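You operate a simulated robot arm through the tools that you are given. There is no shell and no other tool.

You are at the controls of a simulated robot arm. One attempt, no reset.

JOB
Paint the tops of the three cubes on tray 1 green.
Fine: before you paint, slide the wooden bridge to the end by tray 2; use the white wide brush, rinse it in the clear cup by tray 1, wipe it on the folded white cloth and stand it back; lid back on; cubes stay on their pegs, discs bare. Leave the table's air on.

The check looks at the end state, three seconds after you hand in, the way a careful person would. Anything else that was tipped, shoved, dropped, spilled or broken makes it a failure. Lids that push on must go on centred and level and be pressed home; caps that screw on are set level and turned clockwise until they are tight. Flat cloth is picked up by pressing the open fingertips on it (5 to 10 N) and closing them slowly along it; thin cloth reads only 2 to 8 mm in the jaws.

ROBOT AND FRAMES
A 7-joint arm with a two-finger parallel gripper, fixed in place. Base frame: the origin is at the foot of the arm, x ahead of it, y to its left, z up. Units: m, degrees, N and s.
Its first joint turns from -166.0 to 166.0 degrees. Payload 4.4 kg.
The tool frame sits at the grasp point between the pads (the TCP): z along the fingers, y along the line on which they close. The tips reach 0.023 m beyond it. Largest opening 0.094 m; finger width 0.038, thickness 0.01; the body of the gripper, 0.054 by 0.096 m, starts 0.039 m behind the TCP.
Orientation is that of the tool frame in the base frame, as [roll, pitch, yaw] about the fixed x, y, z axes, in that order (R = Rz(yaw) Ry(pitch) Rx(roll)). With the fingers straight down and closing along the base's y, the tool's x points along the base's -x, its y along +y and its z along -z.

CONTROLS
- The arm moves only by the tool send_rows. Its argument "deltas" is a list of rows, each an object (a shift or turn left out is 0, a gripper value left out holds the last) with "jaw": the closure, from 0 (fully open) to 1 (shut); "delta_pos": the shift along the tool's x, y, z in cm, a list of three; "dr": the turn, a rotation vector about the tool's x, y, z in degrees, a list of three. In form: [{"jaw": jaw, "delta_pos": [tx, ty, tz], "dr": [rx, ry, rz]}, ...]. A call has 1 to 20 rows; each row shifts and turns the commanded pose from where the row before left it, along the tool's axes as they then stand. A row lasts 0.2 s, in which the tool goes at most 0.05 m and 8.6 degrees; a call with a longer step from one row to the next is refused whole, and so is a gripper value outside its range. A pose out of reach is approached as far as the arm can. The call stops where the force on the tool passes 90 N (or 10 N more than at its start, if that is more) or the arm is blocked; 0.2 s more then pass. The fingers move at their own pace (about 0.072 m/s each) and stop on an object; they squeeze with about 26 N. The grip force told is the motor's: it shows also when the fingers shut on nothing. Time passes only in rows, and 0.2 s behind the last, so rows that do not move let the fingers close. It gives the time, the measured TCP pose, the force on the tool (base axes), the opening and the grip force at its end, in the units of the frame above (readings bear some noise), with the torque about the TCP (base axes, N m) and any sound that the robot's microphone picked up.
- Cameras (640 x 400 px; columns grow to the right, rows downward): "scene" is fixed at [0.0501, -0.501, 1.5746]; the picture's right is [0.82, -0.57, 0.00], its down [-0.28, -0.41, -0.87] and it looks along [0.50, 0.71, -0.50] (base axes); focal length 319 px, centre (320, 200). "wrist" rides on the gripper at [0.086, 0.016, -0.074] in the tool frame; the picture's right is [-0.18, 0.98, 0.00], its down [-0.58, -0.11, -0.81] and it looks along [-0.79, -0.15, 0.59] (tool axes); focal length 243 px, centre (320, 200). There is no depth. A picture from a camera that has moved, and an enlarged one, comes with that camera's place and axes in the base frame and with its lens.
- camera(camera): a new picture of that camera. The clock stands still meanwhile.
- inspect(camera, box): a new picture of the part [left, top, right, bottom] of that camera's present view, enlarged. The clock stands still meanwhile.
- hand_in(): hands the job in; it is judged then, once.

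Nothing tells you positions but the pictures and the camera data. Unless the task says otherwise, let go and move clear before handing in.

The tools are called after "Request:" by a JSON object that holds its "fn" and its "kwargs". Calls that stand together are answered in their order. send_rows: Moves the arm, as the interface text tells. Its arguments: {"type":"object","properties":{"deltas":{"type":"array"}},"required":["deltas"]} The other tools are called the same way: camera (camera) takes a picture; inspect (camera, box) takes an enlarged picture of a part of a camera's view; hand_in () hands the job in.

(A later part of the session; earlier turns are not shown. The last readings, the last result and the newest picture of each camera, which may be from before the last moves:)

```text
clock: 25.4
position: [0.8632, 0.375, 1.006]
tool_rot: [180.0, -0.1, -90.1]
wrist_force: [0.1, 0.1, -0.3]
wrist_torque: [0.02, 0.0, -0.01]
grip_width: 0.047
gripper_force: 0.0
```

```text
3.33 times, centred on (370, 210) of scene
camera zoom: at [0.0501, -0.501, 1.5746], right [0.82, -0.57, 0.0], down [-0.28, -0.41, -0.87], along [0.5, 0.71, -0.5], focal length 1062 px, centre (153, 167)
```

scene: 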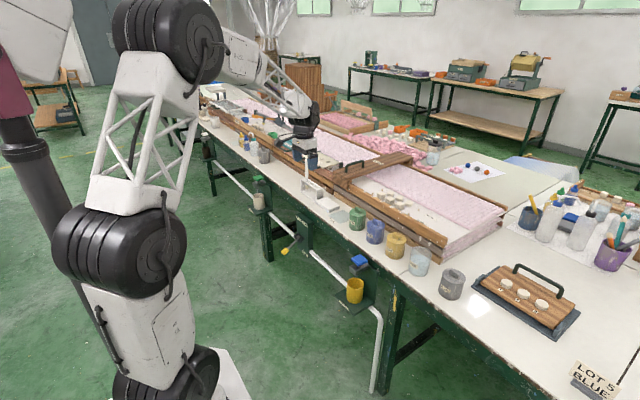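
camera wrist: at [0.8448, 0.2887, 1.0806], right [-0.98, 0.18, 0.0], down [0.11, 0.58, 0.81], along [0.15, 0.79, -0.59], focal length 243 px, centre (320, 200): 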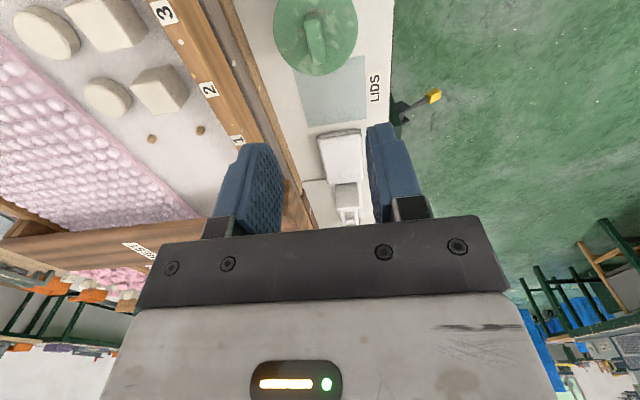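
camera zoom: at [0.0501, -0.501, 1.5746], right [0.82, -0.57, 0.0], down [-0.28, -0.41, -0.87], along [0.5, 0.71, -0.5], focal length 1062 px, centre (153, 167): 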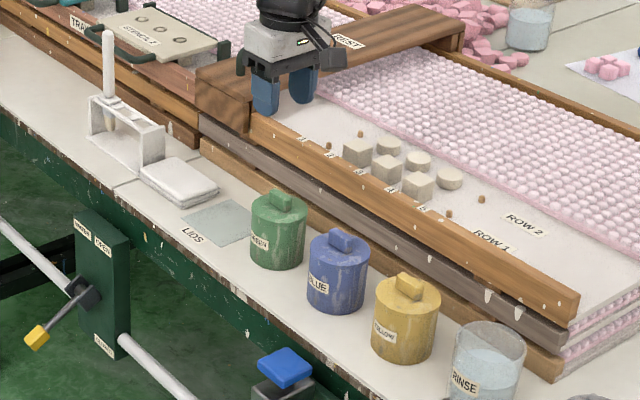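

The knob is nearly beneath the TCP. I'll enlarge to fine-tune the alignment.

Request:
{"fn": "inspect", "kwargs": {"camera": "wrist", "box": [250, 0, 410, 100]}}

```text
4.00 times, centred on (330, 50) of wrist
camera zoom: at [0.8448, 0.2887, 1.0806], right [-0.98, 0.18, 0.0], down [0.11, 0.58, 0.81], along [0.15, 0.79, -0.59], focal length 970 px, centre (280, 800)
```

zoom: 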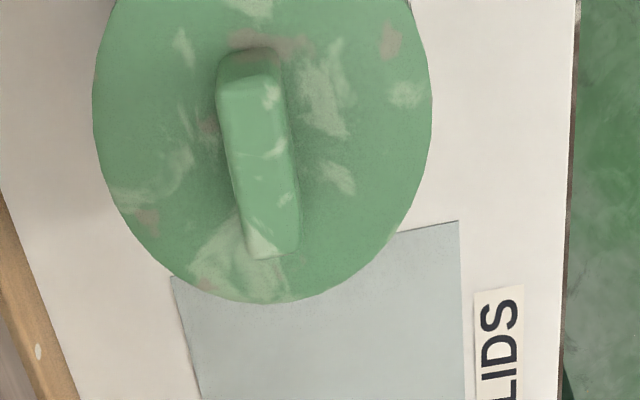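

Knob centre is at about (0.8645, 0.3745). I'll descend to just above gripping height.

Request:
{"fn": "send_rows", "kwargs": {"deltas": [{"delta_pos": [0, -0.1, 4]}, {"delta_pos": [0, 0, 4]}, {"delta_pos": [0, 0, 3]}, {"delta_pos": [0, 0, 2]}, {"delta_pos": [0, 0, 0]}, {"delta_pos": [0, 0, 0]}]}}

Request:
{"fn": "camera", "kwargs": {"camera": "wrist"}}

Request:
{"fn": "inspect", "kwargs": {"camera": "scene", "box": [330, 180, 410, 240]}}

```text
clock: 26.8
position: [0.8631, 0.3749, 0.8759]
tool_rot: [179.9, 0.0, -90.0]
wrist_force: [0.3, 0.6, 0.3]
wrist_torque: [0.01, 0.01, 0.03]
grip_width: 0.0472
gripper_force: 0.0
```

```text
taken
camera wrist: at [0.8467, 0.2891, 0.9505], right [-0.98, 0.18, 0.0], down [0.11, 0.58, 0.81], along [0.15, 0.79, -0.59], focal length 243 px, centre (320, 200)
```

wrist: 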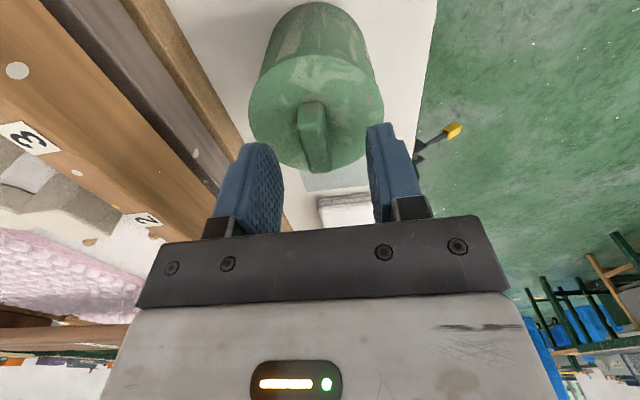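

```text
6.67 times, centred on (370, 210) of scene
camera zoom: at [0.0501, -0.501, 1.5746], right [0.82, -0.57, 0.0], down [-0.28, -0.41, -0.87], along [0.5, 0.71, -0.5], focal length 2125 px, centre (-13, 133)
```

zoom: 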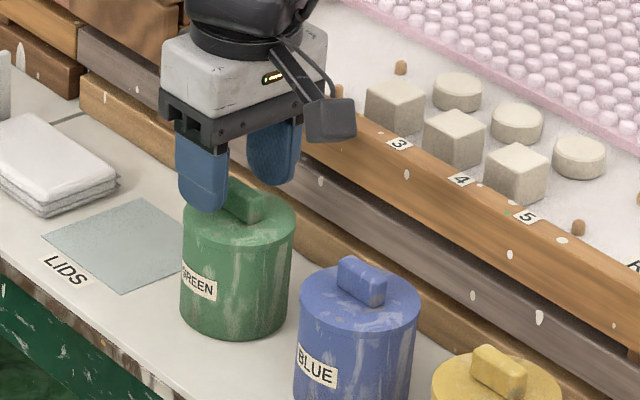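

The knob is between the fingers. Descending in small steps towards z≈0.86.

Request:
{"fn": "send_rows", "kwargs": {"deltas": [{"delta_pos": [0, 0, 0.8]}, {"delta_pos": [0, 0, 0.6]}, {"delta_pos": [0, 0, 0.3]}, {"delta_pos": [0, 0, 0]}]}}

Request:
{"fn": "inspect", "kwargs": {"camera": "scene", "box": [330, 180, 410, 240]}}

Request:
{"fn": "camera", "kwargs": {"camera": "wrist"}}

```text
clock: 27.8
position: [0.8645, 0.3746, 0.8615]
tool_rot: [-179.7, 0.0, -90.0]
wrist_force: [-14.3, -7.9, 40.3]
wrist_torque: [-0.28, 0.69, 0.07]
grip_width: 0.0477
gripper_force: 0.9
```

```text
6.67 times, centred on (370, 210) of scene
camera zoom: at [0.0501, -0.501, 1.5746], right [0.82, -0.57, 0.0], down [-0.28, -0.41, -0.87], along [0.5, 0.71, -0.5], focal length 2125 px, centre (-13, 133)
```

zoom: 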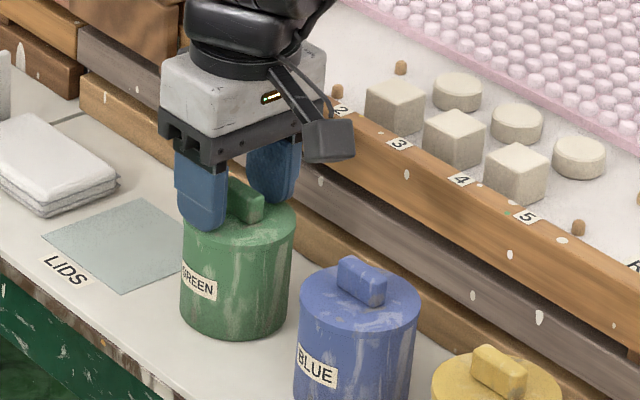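

```text
taken
camera wrist: at [0.847, 0.2891, 0.9367], right [-0.98, 0.18, 0.0], down [0.11, 0.58, 0.81], along [0.15, 0.79, -0.59], focal length 243 px, centre (320, 200)
```

wrist: 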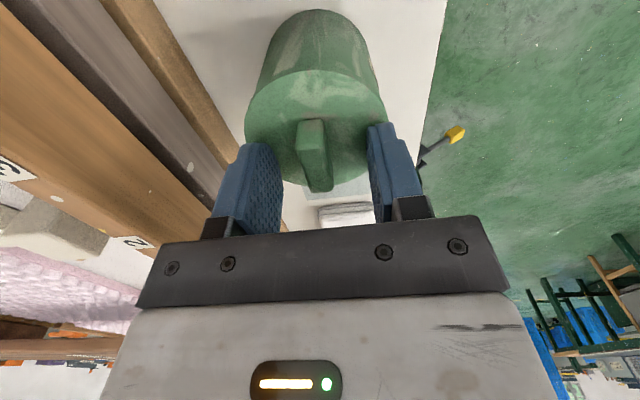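

The tips touch the lid top at z≈0.8385. I'll back off 5 mm and close on the knob.

Request:
{"fn": "send_rows", "kwargs": {"deltas": [{"delta_pos": [0, 0, -0.5]}, {"delta_pos": [0, 0, 0]}, {"jaw": 0.7}, {"jaw": 0.9}, {"jaw": 1.0}, {"jaw": 1.0}, {"jaw": 1.0}]}}

Request:
{"fn": "camera", "kwargs": {"camera": "wrist"}}

Request:
{"fn": "inspect", "kwargs": {"camera": "scene", "box": [330, 180, 410, 240]}}

```text
clock: 29.4
position: [0.8629, 0.3759, 0.8643]
tool_rot: [180.0, 0.0, -89.9]
wrist_force: [-0.4, 0.4, 0.5]
wrist_torque: [0.0, 0.01, 0.02]
grip_width: 0.0119
gripper_force: 25.8
heard: snap
```

```text
taken
camera wrist: at [0.8465, 0.2889, 0.9387], right [-0.98, 0.18, 0.0], down [0.11, 0.58, 0.81], along [0.15, 0.79, -0.59], focal length 243 px, centre (320, 200)
```

wrist: 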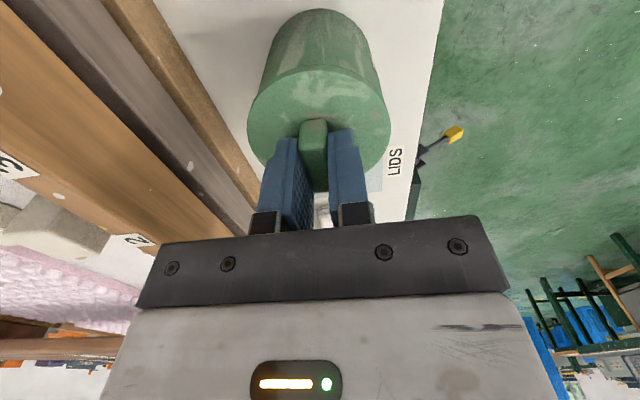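

```text
6.67 times, centred on (370, 210) of scene
camera zoom: at [0.0501, -0.501, 1.5746], right [0.82, -0.57, 0.0], down [-0.28, -0.41, -0.87], along [0.5, 0.71, -0.5], focal length 2125 px, centre (-13, 133)
```

zoom: 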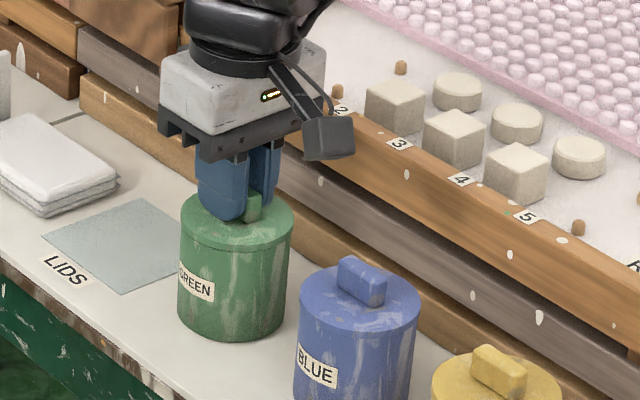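

A snap was heard and the knob is held at 12 mm. I'll lift slowly and see whether the lid comes off without the pot.

Request:
{"fn": "send_rows", "kwargs": {"deltas": [{"delta_pos": [0, 0, -0.3]}, {"delta_pos": [0, 0, -0.3]}, {"delta_pos": [0, 0, -0.4]}, {"delta_pos": [0, 0, -0.5]}, {"delta_pos": [0, 0, 0]}]}}

Request:
{"fn": "inspect", "kwargs": {"camera": "scene", "box": [330, 180, 410, 240]}}

```text
clock: 30.6
position: [0.8631, 0.3749, 0.8798]
tool_rot: [180.0, 0.0, -90.0]
wrist_force: [0.5, 0.2, -0.2]
wrist_torque: [0.02, -0.03, 0.0]
grip_width: 0.0118
gripper_force: 25.4
```

```text
6.67 times, centred on (370, 210) of scene
camera zoom: at [0.0501, -0.501, 1.5746], right [0.82, -0.57, 0.0], down [-0.28, -0.41, -0.87], along [0.5, 0.71, -0.5], focal length 2125 px, centre (-13, 133)
```

zoom: 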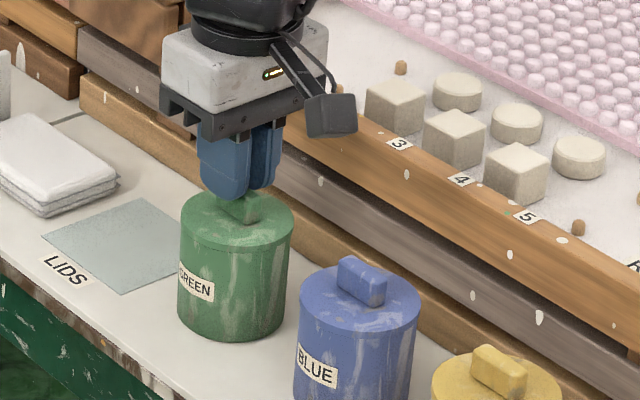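

The fingers slid up the knob and the lid stayed on. I'll look closely at the lid and pot before deciding how to pull it.

Request:
{"fn": "inspect", "kwargs": {"camera": "scene", "box": [345, 198, 375, 234]}}

Request:
{"fn": "inspect", "kwargs": {"camera": "wrist", "box": [230, 0, 410, 220]}}

Request:
{"fn": "inspect", "kwargs": {"camera": "scene", "box": [360, 208, 410, 262]}}

```text
11.11 times, centred on (360, 216) of scene
camera zoom: at [0.0501, -0.501, 1.5746], right [0.82, -0.57, 0.0], down [-0.28, -0.41, -0.87], along [0.5, 0.71, -0.5], focal length 3541 px, centre (-124, 22)
```

zoom: 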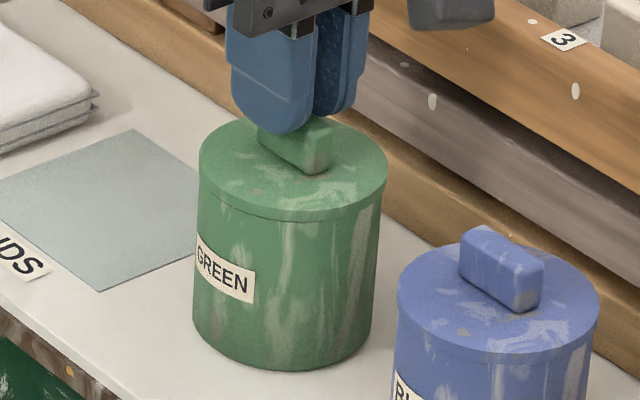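

```text
1.82 times, centred on (320, 110) of wrist
camera zoom: at [0.8467, 0.2886, 0.954], right [-0.98, 0.18, 0.0], down [0.11, 0.58, 0.81], along [0.15, 0.79, -0.59], focal length 441 px, centre (320, 364)
```

zoom: 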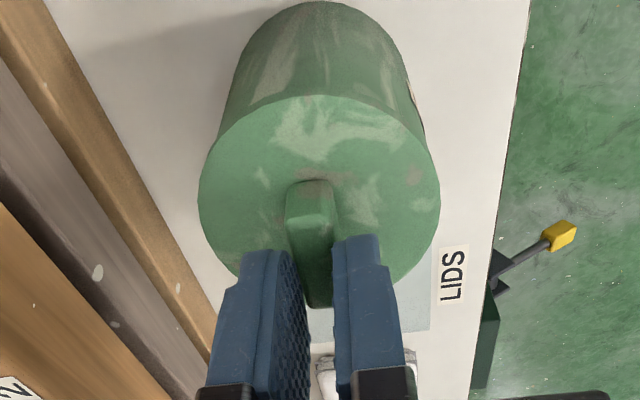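

```text
7.41 times, centred on (385, 235) of scene
camera zoom: at [0.0501, -0.501, 1.5746], right [0.82, -0.57, 0.0], down [-0.28, -0.41, -0.87], along [0.5, 0.71, -0.5], focal length 2361 px, centre (-162, -59)
```

zoom: 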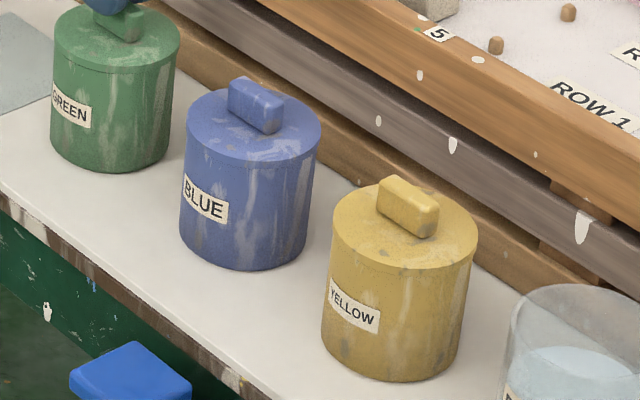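

The lid looks level and seated. I'll open slightly, go down to just above the lid surface for a deeper grip, and pull in tiny steps while reading the force.

Request:
{"fn": "send_rows", "kwargs": {"deltas": [{"jaw": 0.7}, {"jaw": 0.7}, {"delta_pos": [0, 0.05, 0.8]}, {"delta_pos": [0, 0, 0.75]}, {"delta_pos": [0, 0, 0]}]}}

Request:
{"fn": "inspect", "kwargs": {"camera": "wrist", "box": [230, 60, 410, 240]}}

```text
clock: 31.8
position: [0.8627, 0.3754, 0.8638]
tool_rot: [180.0, -0.1, -89.9]
wrist_force: [0.0, 0.7, -0.2]
wrist_torque: [0.0, 0.01, -0.01]
grip_width: 0.0284
gripper_force: 0.0
```

```text
2.22 times, centred on (320, 150) of wrist
camera zoom: at [0.8463, 0.2888, 0.938], right [-0.98, 0.18, 0.0], down [0.11, 0.58, 0.81], along [0.15, 0.79, -0.59], focal length 539 px, centre (320, 311)
```

zoom: 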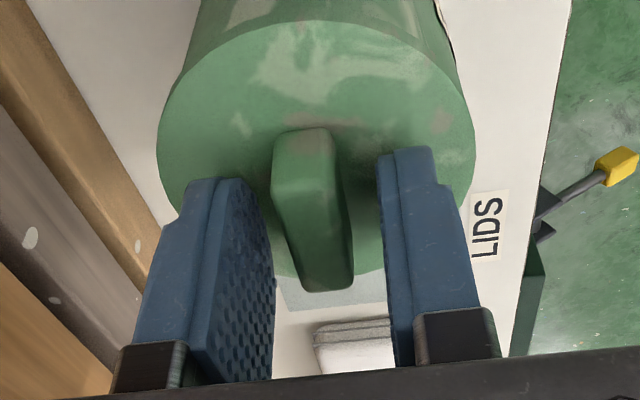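

Well centred. Lowering 1.5 mm more and closing, then a small pull to read the force.

Request:
{"fn": "send_rows", "kwargs": {"deltas": [{"delta_pos": [0, 0, 0.15]}, {"jaw": 0.85}, {"jaw": 1.0}, {"jaw": 1.0}, {"jaw": 1.0}]}}

Request:
{"fn": "send_rows", "kwargs": {"deltas": [{"delta_pos": [0, 0, -0.2]}, {"delta_pos": [0, 0, 0]}]}}

Request:
{"fn": "send_rows", "kwargs": {"deltas": [{"delta_pos": [0, 0, -0.2]}, {"delta_pos": [0, 0, 0]}]}}

Request:
{"fn": "inspect", "kwargs": {"camera": "scene", "box": [345, 198, 375, 234]}}

```text
clock: 33.0
position: [0.8636, 0.3757, 0.8613]
tool_rot: [180.0, 0.0, -90.1]
wrist_force: [1.3, 0.5, 9.0]
wrist_torque: [-0.05, -0.01, -0.02]
grip_width: 0.0122
gripper_force: 26.3
```

```text
clock: 33.6
position: [0.8611, 0.3753, 0.8646]
tool_rot: [180.0, 0.0, -90.0]
wrist_force: [-0.6, -0.8, -0.2]
wrist_torque: [-0.01, -0.02, 0.0]
grip_width: 0.0124
gripper_force: 25.7
```

```text
clock: 34.2
position: [0.8621, 0.3751, 0.8653]
tool_rot: [180.0, 0.0, -89.9]
wrist_force: [-0.3, -0.3, 0.9]
wrist_torque: [-0.02, -0.03, 0.0]
grip_width: 0.0121
gripper_force: 26.0
```

```text
11.11 times, centred on (360, 216) of scene
camera zoom: at [0.0501, -0.501, 1.5746], right [0.82, -0.57, 0.0], down [-0.28, -0.41, -0.87], along [0.5, 0.71, -0.5], focal length 3541 px, centre (-124, 22)
```

zoom: 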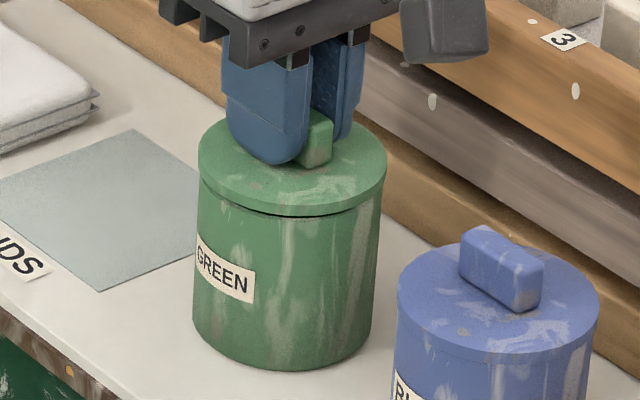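

The lid has come free: a dark gap shows under its rim. I'll keep lifting gently.

Request:
{"fn": "send_rows", "kwargs": {"deltas": [{"delta_pos": [0, 0, -0.3]}, {"delta_pos": [0, 0, -0.3]}, {"delta_pos": [0, 0, -0.4]}, {"delta_pos": [0, 0, 0]}]}}

Request:
{"fn": "inspect", "kwargs": {"camera": "scene", "box": [345, 198, 375, 234]}}

```text
clock: 35.2
position: [0.8632, 0.3766, 0.876]
tool_rot: [-179.9, 0.1, -89.9]
wrist_force: [0.5, 0.0, 0.1]
wrist_torque: [-0.06, 0.02, 0.0]
grip_width: 0.0121
gripper_force: 25.5
```

```text
11.11 times, centred on (360, 216) of scene
camera zoom: at [0.0501, -0.501, 1.5746], right [0.82, -0.57, 0.0], down [-0.28, -0.41, -0.87], along [0.5, 0.71, -0.5], focal length 3541 px, centre (-124, 22)
```

zoom: 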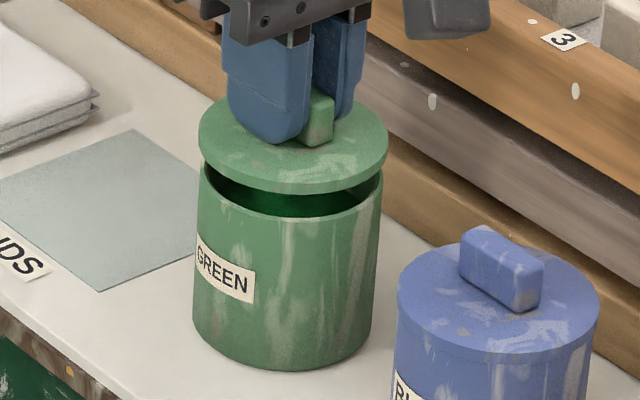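

The lid is off cleanly. I'll raise it, carry it to the LIDS pad (about (0.87, 0.478)) and lower it gently.

Request:
{"fn": "send_rows", "kwargs": {"deltas": [{"delta_pos": [0, 0, -2]}, {"delta_pos": [0, 0, -2]}, {"delta_pos": [-2, 0, 0]}, {"delta_pos": [-3, 0, 0]}, {"delta_pos": [-3, -0.3, 0]}, {"delta_pos": [-2.2, -0.3, 0]}, {"delta_pos": [0, 0, 3]}, {"delta_pos": [0, 0, 3]}, {"delta_pos": [0, 0, 2]}, {"delta_pos": [0, 0, 1]}, {"delta_pos": [0, 0, 0]}]}}

Request:
{"fn": "inspect", "kwargs": {"camera": "scene", "box": [320, 180, 390, 240]}}

Request:
{"fn": "camera", "kwargs": {"camera": "wrist"}}

```text
clock: 37.6
position: [0.8686, 0.477, 0.8272]
tool_rot: [-180.0, 0.1, -89.9]
wrist_force: [0.1, 0.9, -0.8]
wrist_torque: [0.0, 0.0, 0.0]
grip_width: 0.0122
gripper_force: 25.6
```

```text
6.67 times, centred on (355, 210) of scene
camera zoom: at [0.0501, -0.501, 1.5746], right [0.82, -0.57, 0.0], down [-0.28, -0.41, -0.87], along [0.5, 0.71, -0.5], focal length 2125 px, centre (87, 133)
```

zoom: 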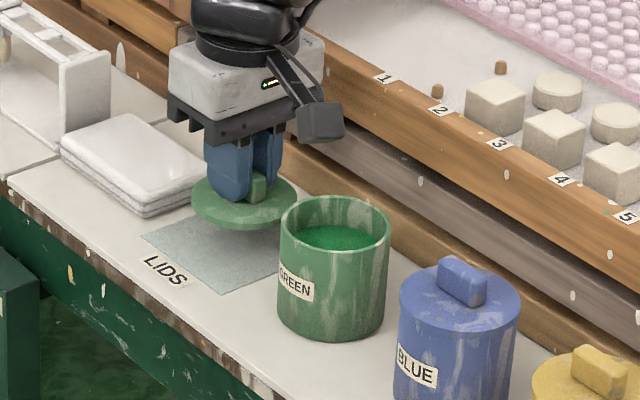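

```text
taken
camera wrist: at [0.852, 0.3906, 0.9005], right [-0.98, 0.18, 0.0], down [0.11, 0.58, 0.81], along [0.15, 0.79, -0.59], focal length 243 px, centre (320, 200)
```

wrist: 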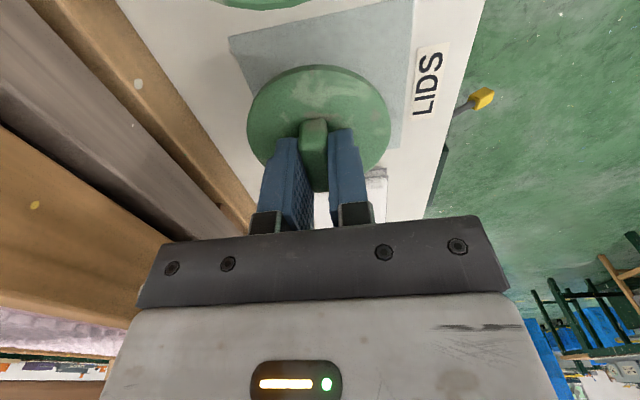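

The lid hangs level above the pad. Lowering in small steps until it touches.

Request:
{"fn": "send_rows", "kwargs": {"deltas": [{"delta_pos": [0, 0, 1.5]}, {"delta_pos": [0, 0, 1]}, {"delta_pos": [0, 0, 0.7]}, {"delta_pos": [0, 0, 0]}]}}

Request:
{"fn": "inspect", "kwargs": {"camera": "scene", "box": [320, 180, 390, 240]}}

```text
clock: 38.6
position: [0.8692, 0.477, 0.795]
tool_rot: [-179.9, 0.0, -90.0]
wrist_force: [-1.5, -1.1, 14.5]
wrist_torque: [-0.09, 0.06, -0.02]
grip_width: 0.0121
gripper_force: 25.8
```

```text
6.67 times, centred on (355, 210) of scene
camera zoom: at [0.0501, -0.501, 1.5746], right [0.82, -0.57, 0.0], down [-0.28, -0.41, -0.87], along [0.5, 0.71, -0.5], focal length 2125 px, centre (87, 133)
```

zoom: 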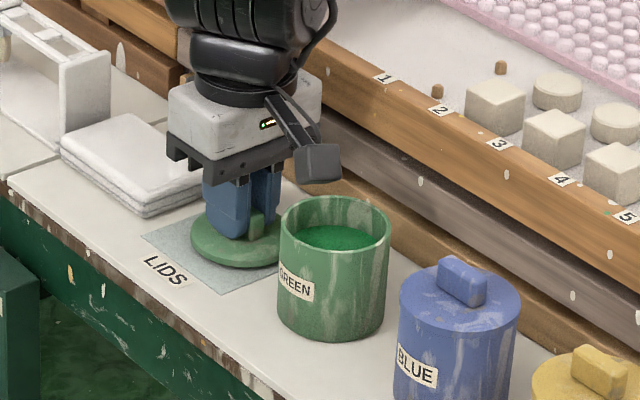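

The lid rests on the pad (14 N). I'll ease off, release and rise.

Request:
{"fn": "send_rows", "kwargs": {"deltas": [{"delta_pos": [0, 0, -0.15]}, {"jaw": 0.85}, {"jaw": 0.6}, {"jaw": 0.6}, {"delta_pos": [0, 0, -2]}, {"delta_pos": [0, 0, -3]}, {"delta_pos": [0, 0, -4]}, {"delta_pos": [0, 0, -4]}, {"delta_pos": [0, 0, -4]}, {"delta_pos": [0, 0, 0]}]}}

Request:
{"fn": "inspect", "kwargs": {"camera": "scene", "box": [320, 170, 400, 240]}}

Request:
{"fn": "camera", "kwargs": {"camera": "wrist"}}

```text
clock: 40.8
position: [0.8683, 0.4773, 0.9656]
tool_rot: [-179.9, 0.0, -90.0]
wrist_force: [-0.4, -0.6, -0.4]
wrist_torque: [-0.01, -0.03, -0.01]
grip_width: 0.0376
gripper_force: 0.1
```

```text
5.71 times, centred on (360, 205) of scene
camera zoom: at [0.0501, -0.501, 1.5746], right [0.82, -0.57, 0.0], down [-0.28, -0.41, -0.87], along [0.5, 0.71, -0.5], focal length 1821 px, centre (91, 171)
```

zoom: 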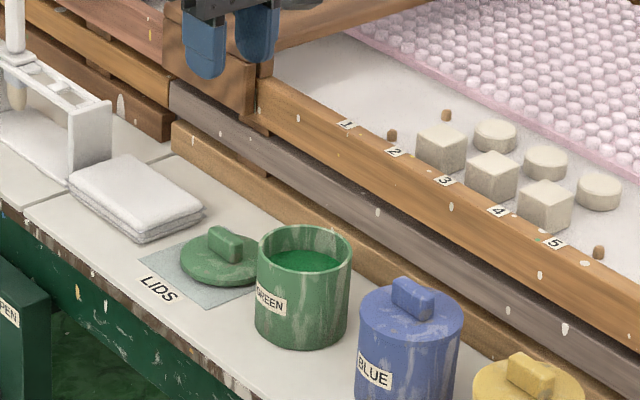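

```text
taken
camera wrist: at [0.8513, 0.3913, 1.0397], right [-0.98, 0.18, 0.0], down [0.11, 0.58, 0.81], along [0.15, 0.79, -0.59], focal length 243 px, centre (320, 200)
```

wrist: 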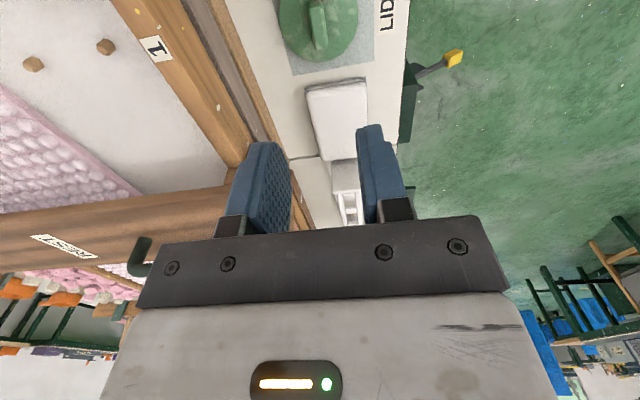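

Lid is on its pad and the green pot is open. Next I'll move towards the brush rack for a closer look at the white brush.

Request:
{"fn": "send_rows", "kwargs": {"deltas": [{"delta_pos": [-2, 0, -4]}, {"delta_pos": [-3, 0, -4]}, {"delta_pos": [-4, 0, -2]}, {"delta_pos": [-4, 0, 0]}, {"delta_pos": [0, 0, 0]}, {"delta_pos": [0, 0, 0]}]}}

Request:
{"fn": "camera", "kwargs": {"camera": "wrist"}}

Request:
{"fn": "inspect", "kwargs": {"camera": "wrist", "box": [270, 40, 410, 220]}}

Request:
{"fn": "inspect", "kwargs": {"camera": "scene", "box": [290, 150, 350, 220]}}

```text
clock: 42.2
position: [0.8681, 0.6077, 1.0644]
tool_rot: [179.9, 0.0, -90.1]
wrist_force: [-0.4, 0.0, 0.2]
wrist_torque: [-0.03, 0.01, -0.01]
grip_width: 0.0374
gripper_force: 0.0
```

```text
taken
camera wrist: at [0.8519, 0.5212, 1.1401], right [-0.98, 0.18, 0.0], down [0.11, 0.58, 0.81], along [0.15, 0.79, -0.59], focal length 243 px, centre (320, 200)
```

wrist: 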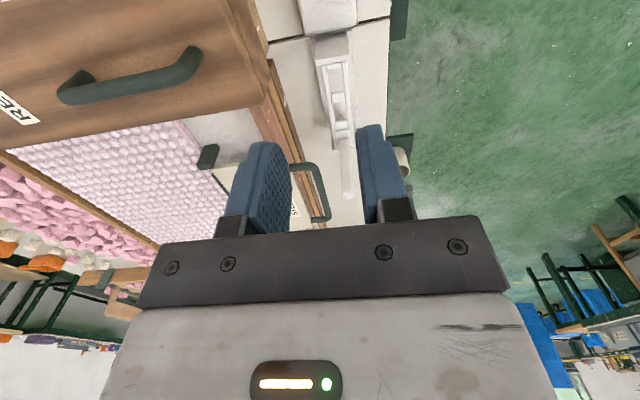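

```text
2.22 times, centred on (340, 130) of wrist
camera zoom: at [0.8519, 0.5212, 1.1401], right [-0.98, 0.18, 0.0], down [0.11, 0.58, 0.81], along [0.15, 0.79, -0.59], focal length 539 px, centre (276, 356)
```

zoom: 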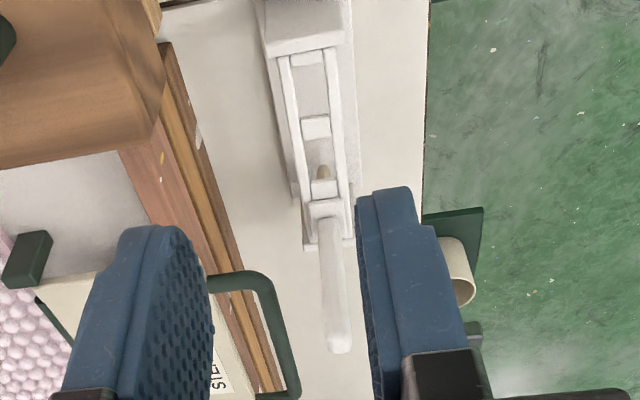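

```text
5.71 times, centred on (320, 185) of scene
camera zoom: at [0.0501, -0.501, 1.5746], right [0.82, -0.57, 0.0], down [-0.28, -0.41, -0.87], along [0.5, 0.71, -0.5], focal length 1821 px, centre (320, 286)
```

zoom: 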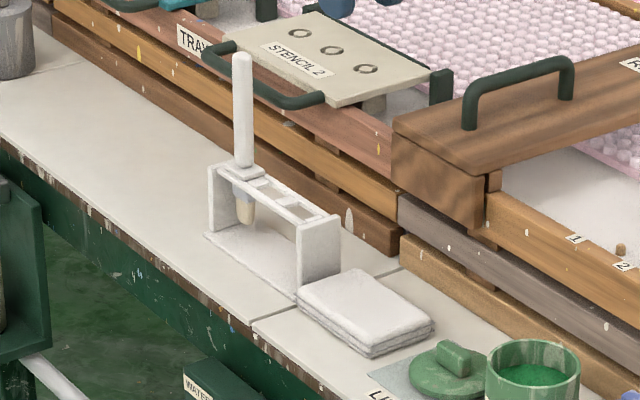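

The white wide brush stands in the rack's far slot: handle top at about (0.862, 0.786, 0.94), collar on the rack at z≈0.81, bristle tip near z≈0.76. I'll move above it and check the alignment.

Request:
{"fn": "send_rows", "kwargs": {"deltas": [{"delta_pos": [-3, 0.1, 0]}, {"delta_pos": [-4, 0.1, 0]}, {"delta_pos": [-4, 0.2, 0]}, {"delta_pos": [-4, 0.1, 0]}, {"delta_pos": [-2.9, 0, 2]}, {"delta_pos": [0, 0, 2]}, {"delta_pos": [0, 0, 0]}, {"delta_pos": [0, 0, 0]}]}}

Request:
{"fn": "camera", "kwargs": {"camera": "wrist"}}

Request:
{"fn": "inspect", "kwargs": {"camera": "scene", "box": [280, 140, 350, 220]}}

```text
clock: 44.0
position: [0.8611, 0.7864, 1.0258]
tool_rot: [-180.0, 0.1, -90.0]
wrist_force: [-0.2, 0.6, -0.5]
wrist_torque: [0.04, 0.0, 0.0]
grip_width: 0.0376
gripper_force: 0.0
```

```text
taken
camera wrist: at [0.8466, 0.7004, 1.1008], right [-0.98, 0.18, 0.0], down [0.11, 0.58, 0.81], along [0.15, 0.79, -0.59], focal length 243 px, centre (320, 200)
```

wrist: 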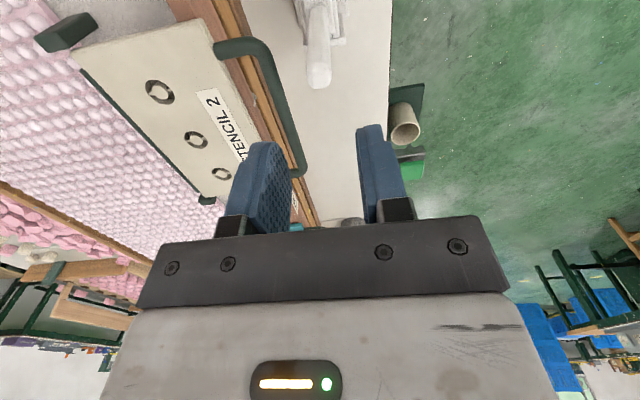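

```text
5.00 times, centred on (315, 180) of scene
camera zoom: at [0.0501, -0.501, 1.5746], right [0.82, -0.57, 0.0], down [-0.28, -0.41, -0.87], along [0.5, 0.71, -0.5], focal length 1594 px, centre (345, 300)
```

zoom: 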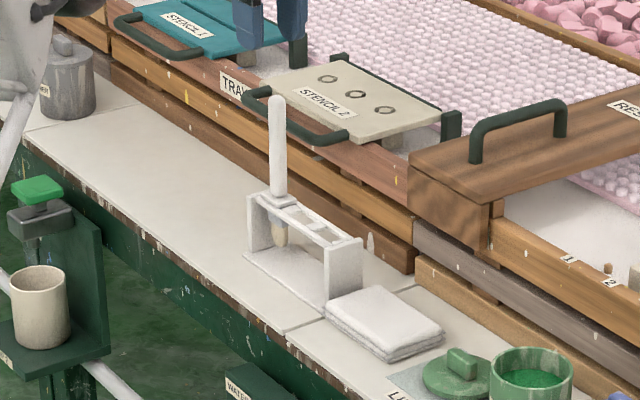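

Request:
{"fn": "inspect", "kwargs": {"camera": "wrist", "box": [270, 0, 370, 110]}}

```text
3.64 times, centred on (320, 55) of wrist
camera zoom: at [0.8466, 0.7004, 1.1008], right [-0.98, 0.18, 0.0], down [0.11, 0.58, 0.81], along [0.15, 0.79, -0.59], focal length 882 px, centre (320, 727)
```

zoom: 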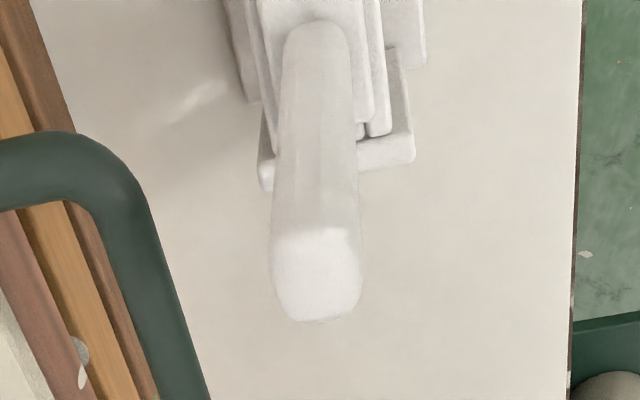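

Handle centre is at about (0.862, 0.7805) and vertical. I'll shift 6 mm and descend to z≈0.908 around the handle.

Request:
{"fn": "send_rows", "kwargs": {"deltas": [{"delta_pos": [0.6, -0.1, 0]}, {"delta_pos": [0, 0, 2]}, {"delta_pos": [0, 0, 3]}, {"delta_pos": [0, 0, 2]}, {"delta_pos": [0, 0, 0]}, {"delta_pos": [0, 0, 0]}]}}

Request:
{"fn": "camera", "kwargs": {"camera": "wrist"}}

Request:
{"fn": "inspect", "kwargs": {"camera": "scene", "box": [280, 140, 350, 220]}}

```text
clock: 45.4
position: [0.8621, 0.779, 0.9553]
tool_rot: [180.0, 0.0, -90.0]
wrist_force: [0.9, 0.0, 0.8]
wrist_torque: [-0.01, 0.01, 0.0]
grip_width: 0.0376
gripper_force: 0.2
```

```text
taken
camera wrist: at [0.8469, 0.6936, 1.0298], right [-0.98, 0.18, 0.0], down [0.11, 0.58, 0.81], along [0.15, 0.79, -0.59], focal length 243 px, centre (320, 200)
```

wrist: 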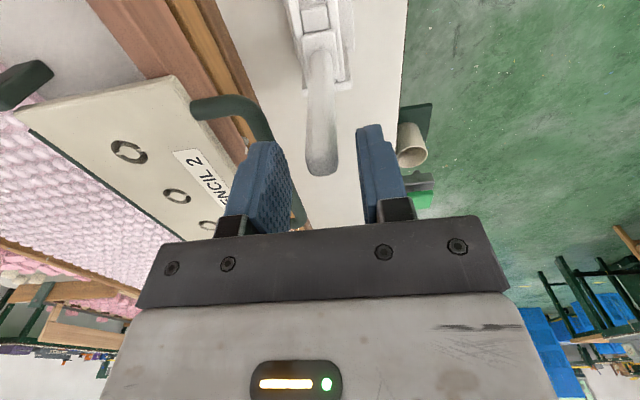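

```text
5.00 times, centred on (315, 180) of scene
camera zoom: at [0.0501, -0.501, 1.5746], right [0.82, -0.57, 0.0], down [-0.28, -0.41, -0.87], along [0.5, 0.71, -0.5], focal length 1594 px, centre (345, 300)
```

zoom: 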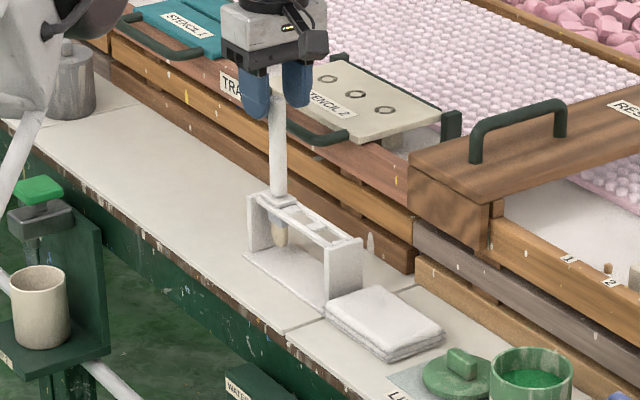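

The handle is between the fingers. Descending further to the grip height, stepwise.

Request:
{"fn": "send_rows", "kwargs": {"deltas": [{"delta_pos": [0, 0, 1.5]}, {"delta_pos": [0, 0, 1.5]}, {"delta_pos": [0, 0, 1.0]}, {"delta_pos": [0, 0, 0.5]}, {"delta_pos": [0, 0, 0]}]}}

Request:
{"fn": "inspect", "kwargs": {"camera": "wrist", "box": [220, 20, 420, 240]}}

Request:
{"fn": "inspect", "kwargs": {"camera": "scene", "box": [280, 140, 350, 220]}}

```text
clock: 46.6
position: [0.8646, 0.7805, 0.9101]
tool_rot: [-180.0, -0.1, -90.0]
wrist_force: [-0.7, 0.0, 6.3]
wrist_torque: [-0.01, 0.0, -0.01]
grip_width: 0.0375
gripper_force: 0.1
```

```text
1.82 times, centred on (320, 130) of wrist
camera zoom: at [0.8473, 0.6937, 0.9856], right [-0.98, 0.18, 0.0], down [0.11, 0.58, 0.81], along [0.15, 0.79, -0.59], focal length 441 px, centre (320, 327)
```

zoom: 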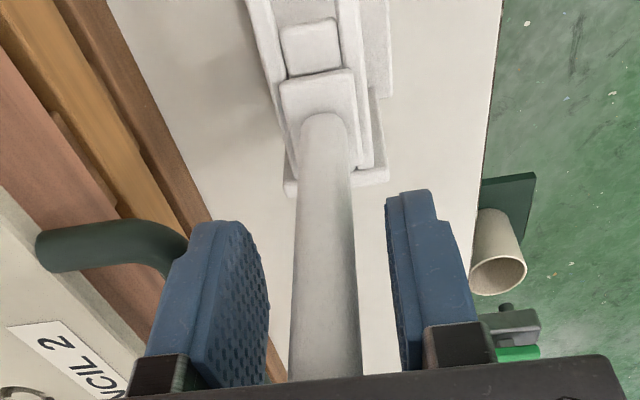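

```text
5.00 times, centred on (315, 180) of scene
camera zoom: at [0.0501, -0.501, 1.5746], right [0.82, -0.57, 0.0], down [-0.28, -0.41, -0.87], along [0.5, 0.71, -0.5], focal length 1594 px, centre (345, 300)
```

zoom: 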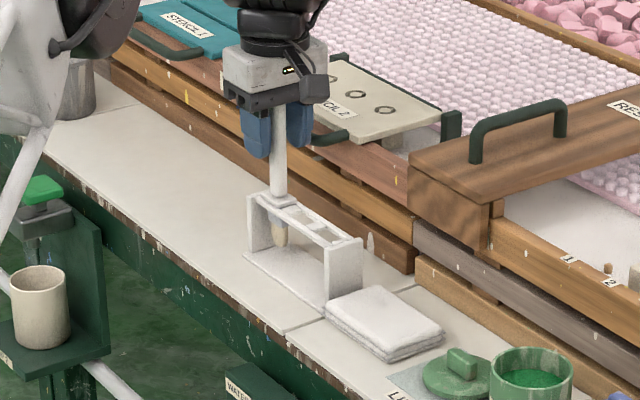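

The palm just touches the handle top, so I'll back up 4 mm and close on the handle.

Request:
{"fn": "send_rows", "kwargs": {"deltas": [{"delta_pos": [0, 0, -0.5]}, {"delta_pos": [0, 0, 0]}, {"jaw": 0.8}, {"jaw": 0.9}, {"jaw": 1.0}, {"jaw": 1.0}, {"jaw": 1.0}]}}

Request:
{"fn": "inspect", "kwargs": {"camera": "wrist", "box": [220, 20, 420, 240]}}

Request:
{"fn": "inspect", "kwargs": {"camera": "scene", "box": [290, 160, 340, 220]}}

```text
clock: 48.2
position: [0.8644, 0.779, 0.9156]
tool_rot: [180.0, 0.0, -90.1]
wrist_force: [-0.5, 0.0, -0.3]
wrist_torque: [-0.01, 0.01, -0.01]
grip_width: 0.0155
gripper_force: 26.0
```

```text
1.82 times, centred on (320, 130) of wrist
camera zoom: at [0.8475, 0.6936, 0.9901], right [-0.98, 0.18, 0.0], down [0.11, 0.58, 0.81], along [0.15, 0.79, -0.59], focal length 441 px, centre (320, 327)
```

zoom: 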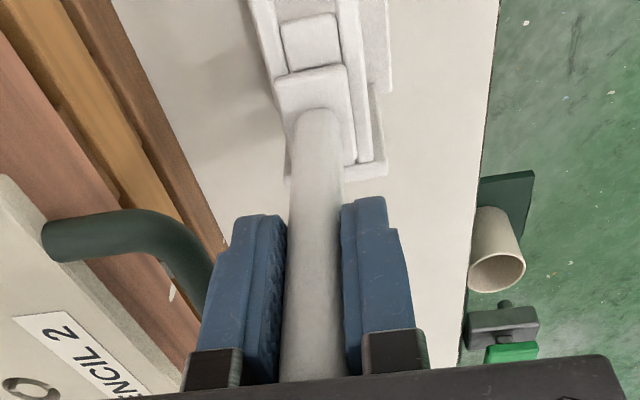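

```text
6.67 times, centred on (315, 190) of scene
camera zoom: at [0.0501, -0.501, 1.5746], right [0.82, -0.57, 0.0], down [-0.28, -0.41, -0.87], along [0.5, 0.71, -0.5], focal length 2125 px, centre (353, 267)
```

zoom: 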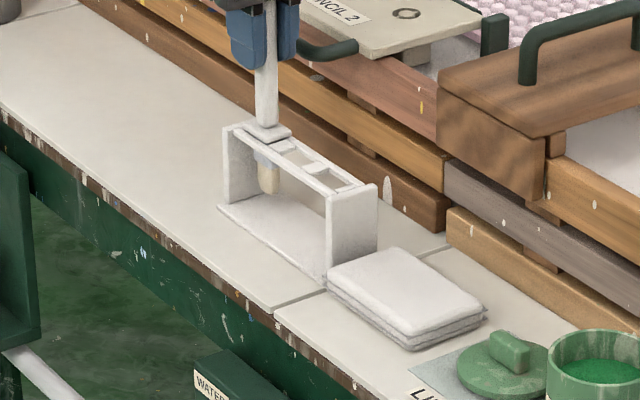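

The brush is held (15.5 mm). I'll lift it straight up out of the slot.

Request:
{"fn": "send_rows", "kwargs": {"deltas": [{"delta_pos": [0, 0, -0.5]}, {"delta_pos": [0, 0, -1]}, {"delta_pos": [0, 0, -1.5]}, {"delta_pos": [0, 0, -2]}, {"delta_pos": [0, 0, -2]}, {"delta_pos": [0, 0, -2]}, {"delta_pos": [0, 0, -2]}, {"delta_pos": [0, 0, 0]}, {"delta_pos": [0, 0, 0]}]}}

Request:
{"fn": "camera", "kwargs": {"camera": "wrist"}}

Request:
{"fn": "inspect", "kwargs": {"camera": "scene", "box": [290, 140, 350, 220]}}

```text
clock: 50.2
position: [0.8639, 0.7802, 1.0256]
tool_rot: [180.0, 0.0, -90.0]
wrist_force: [-0.7, 0.6, 0.6]
wrist_torque: [0.02, 0.0, -0.03]
grip_width: 0.0153
gripper_force: 26.2
```

```text
taken
camera wrist: at [0.8478, 0.694, 1.1001], right [-0.98, 0.18, 0.0], down [0.11, 0.58, 0.81], along [0.15, 0.79, -0.59], focal length 243 px, centre (320, 200)
```

wrist: 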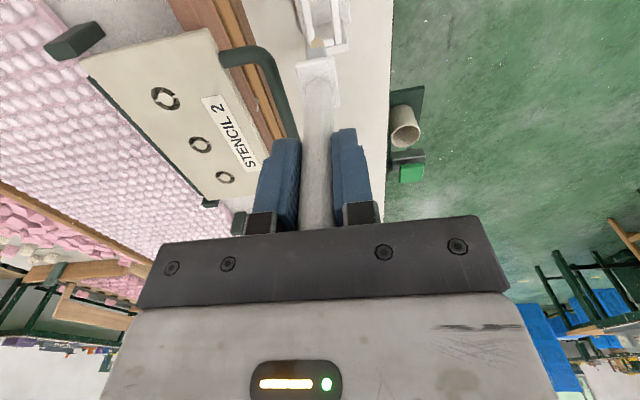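

```text
5.00 times, centred on (320, 180) of scene
camera zoom: at [0.0501, -0.501, 1.5746], right [0.82, -0.57, 0.0], down [-0.28, -0.41, -0.87], along [0.5, 0.71, -0.5], focal length 1594 px, centre (320, 300)
```

zoom: 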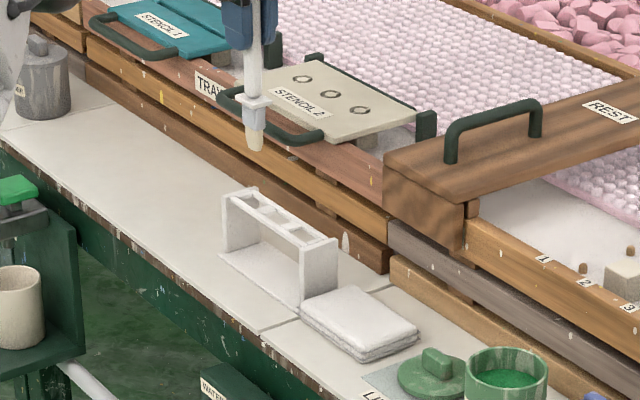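

The brush is out. I'll zoom in to measure its bristles relative to the gripper.

Request:
{"fn": "inspect", "kwargs": {"camera": "wrist", "box": [270, 20, 370, 130]}}

Request:
{"fn": "inspect", "kwargs": {"camera": "scene", "box": [300, 150, 340, 180]}}

```text
3.64 times, centred on (320, 75) of wrist
camera zoom: at [0.8478, 0.694, 1.1001], right [-0.98, 0.18, 0.0], down [0.11, 0.58, 0.81], along [0.15, 0.79, -0.59], focal length 882 px, centre (320, 654)
```

zoom: 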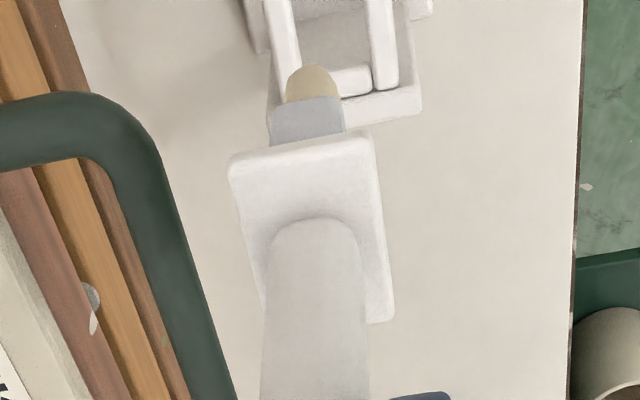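

```text
13.33 times, centred on (320, 165) of scene
camera zoom: at [0.0501, -0.501, 1.5746], right [0.82, -0.57, 0.0], down [-0.28, -0.41, -0.87], along [0.5, 0.71, -0.5], focal length 4250 px, centre (320, 667)
```

zoom: 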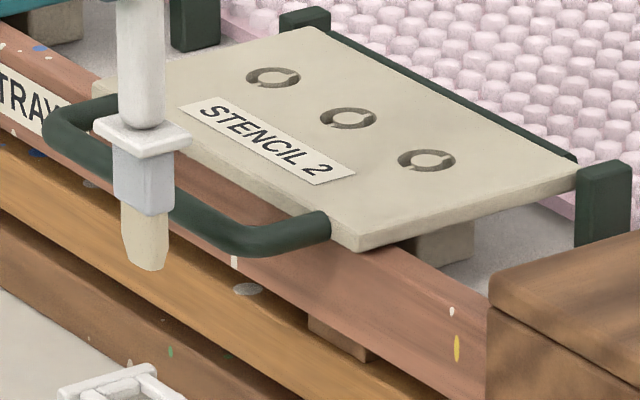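

The bristles are a chisel tip about 2 cm wide along y, with the tip about 0.15 m below the TCP. I'll carry the brush at this height to above the green pot.

Request:
{"fn": "send_rows", "kwargs": {"deltas": [{"delta_pos": [2, 0, 0]}, {"delta_pos": [4, 0, 0]}, {"delta_pos": [4, 0, 0]}, {"delta_pos": [4, 0, 0]}, {"delta_pos": [4, 0, 0]}, {"delta_pos": [4, 0, 0]}, {"delta_pos": [4, 0, 0]}, {"delta_pos": [4, 0, 0]}, {"delta_pos": [4, 0, 0]}, {"delta_pos": [4, 0, 0]}, {"delta_pos": [2.5, 0, 0]}, {"delta_pos": [0, 0, 0]}, {"delta_pos": [0, 0, 0]}]}}

Request:
{"fn": "camera", "kwargs": {"camera": "wrist"}}

Request:
{"fn": "inspect", "kwargs": {"camera": "scene", "box": [330, 170, 400, 240]}}

```text
clock: 53.0
position: [0.8636, 0.3749, 1.0255]
tool_rot: [-180.0, 0.0, -89.9]
wrist_force: [-0.1, -0.2, -0.4]
wrist_torque: [0.0, 0.0, 0.04]
grip_width: 0.0154
gripper_force: 25.9
```

```text
taken
camera wrist: at [0.8477, 0.2893, 1.1003], right [-0.98, 0.18, 0.0], down [0.11, 0.58, 0.81], along [0.15, 0.79, -0.59], focal length 243 px, centre (320, 200)
```

wrist: 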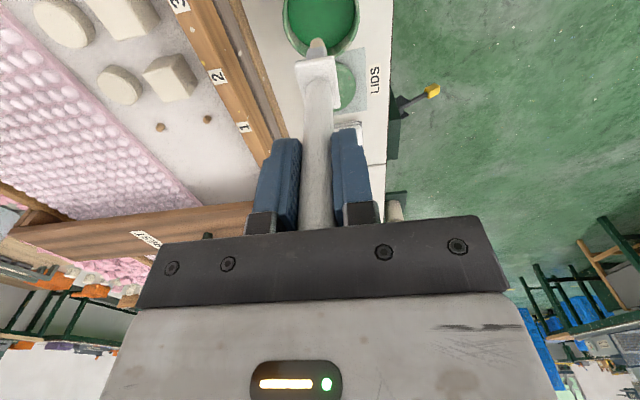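

```text
5.71 times, centred on (365, 205) of scene
camera zoom: at [0.0501, -0.501, 1.5746], right [0.82, -0.57, 0.0], down [-0.28, -0.41, -0.87], along [0.5, 0.71, -0.5], focal length 1821 px, centre (63, 171)
```

zoom: 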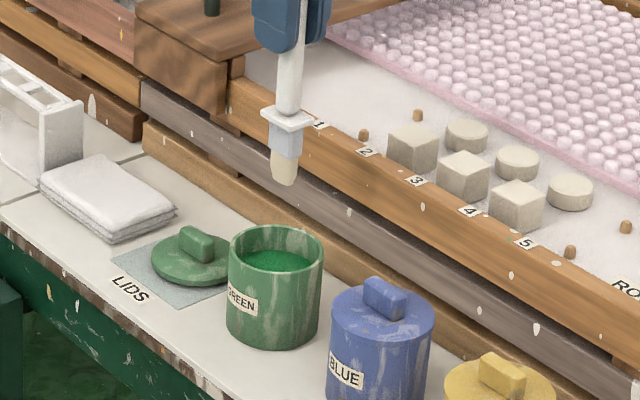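

Request:
{"fn": "inspect", "kwargs": {"camera": "wrist", "box": [260, 0, 380, 80]}}

Request:
{"fn": "inspect", "kwargs": {"camera": "scene", "box": [345, 190, 385, 230]}}

```text
5.00 times, centred on (320, 40) of wrist
camera zoom: at [0.8477, 0.2893, 1.1003], right [-0.98, 0.18, 0.0], down [0.11, 0.58, 0.81], along [0.15, 0.79, -0.59], focal length 1213 px, centre (320, 1000)
```

zoom: 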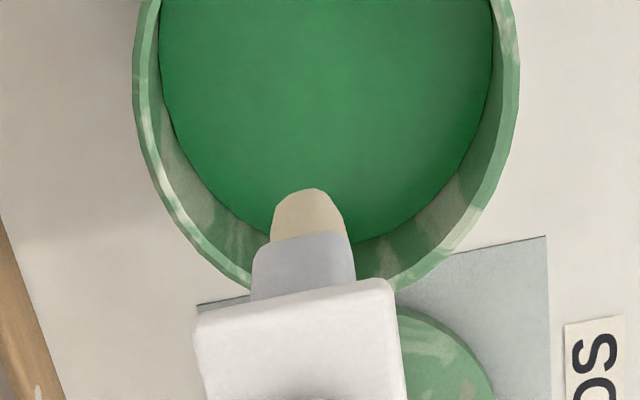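

```text
10.00 times, centred on (365, 210) of scene
camera zoom: at [0.0501, -0.501, 1.5746], right [0.82, -0.57, 0.0], down [-0.28, -0.41, -0.87], along [0.5, 0.71, -0.5], focal length 3187 px, centre (-130, 100)
```

zoom: 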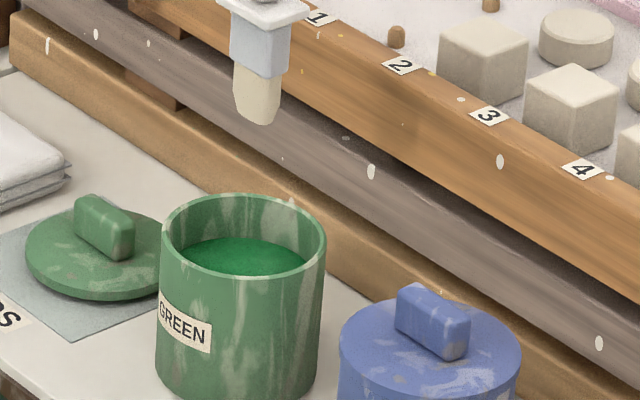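

The brush is over the pot opening (centre about (0.862, 0.372), paint roughly 2 cm below the rim at z≈0.81). I'll dip the tip about 1.5 cm into the paint.

Request:
{"fn": "send_rows", "kwargs": {"deltas": [{"delta_pos": [0.3, 0.2, 1]}, {"delta_pos": [0, 0, 2]}, {"delta_pos": [0, 0, 2]}, {"delta_pos": [0, 0, 2]}, {"delta_pos": [0, 0, 1]}, {"delta_pos": [0, 0, 0.5]}, {"delta_pos": [0, 0, 0]}, {"delta_pos": [0, 0, 0]}]}}

Request:
{"fn": "inspect", "kwargs": {"camera": "scene", "box": [345, 190, 385, 230]}}

Request:
{"fn": "inspect", "kwargs": {"camera": "wrist", "box": [260, 0, 380, 80]}}

```text
clock: 54.8
position: [0.8619, 0.3717, 0.9405]
tool_rot: [180.0, -0.1, -90.0]
wrist_force: [0.0, 0.1, 0.0]
wrist_torque: [-0.02, 0.01, 0.0]
grip_width: 0.0156
gripper_force: 26.2
```

```text
10.00 times, centred on (365, 210) of scene
camera zoom: at [0.0501, -0.501, 1.5746], right [0.82, -0.57, 0.0], down [-0.28, -0.41, -0.87], along [0.5, 0.71, -0.5], focal length 3187 px, centre (-130, 100)
```

zoom: 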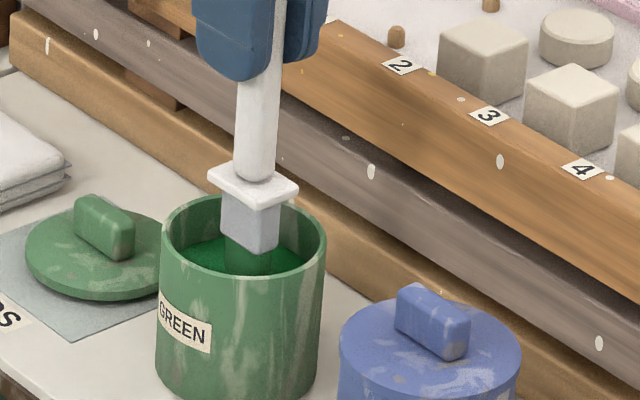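

```text
5.00 times, centred on (320, 40) of wrist
camera zoom: at [0.8458, 0.2858, 1.0151], right [-0.98, 0.18, 0.0], down [0.11, 0.58, 0.81], along [0.15, 0.79, -0.59], focal length 1213 px, centre (320, 1000)
```

zoom: 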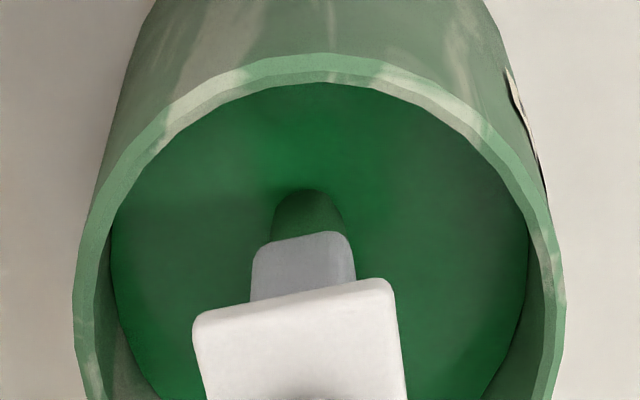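

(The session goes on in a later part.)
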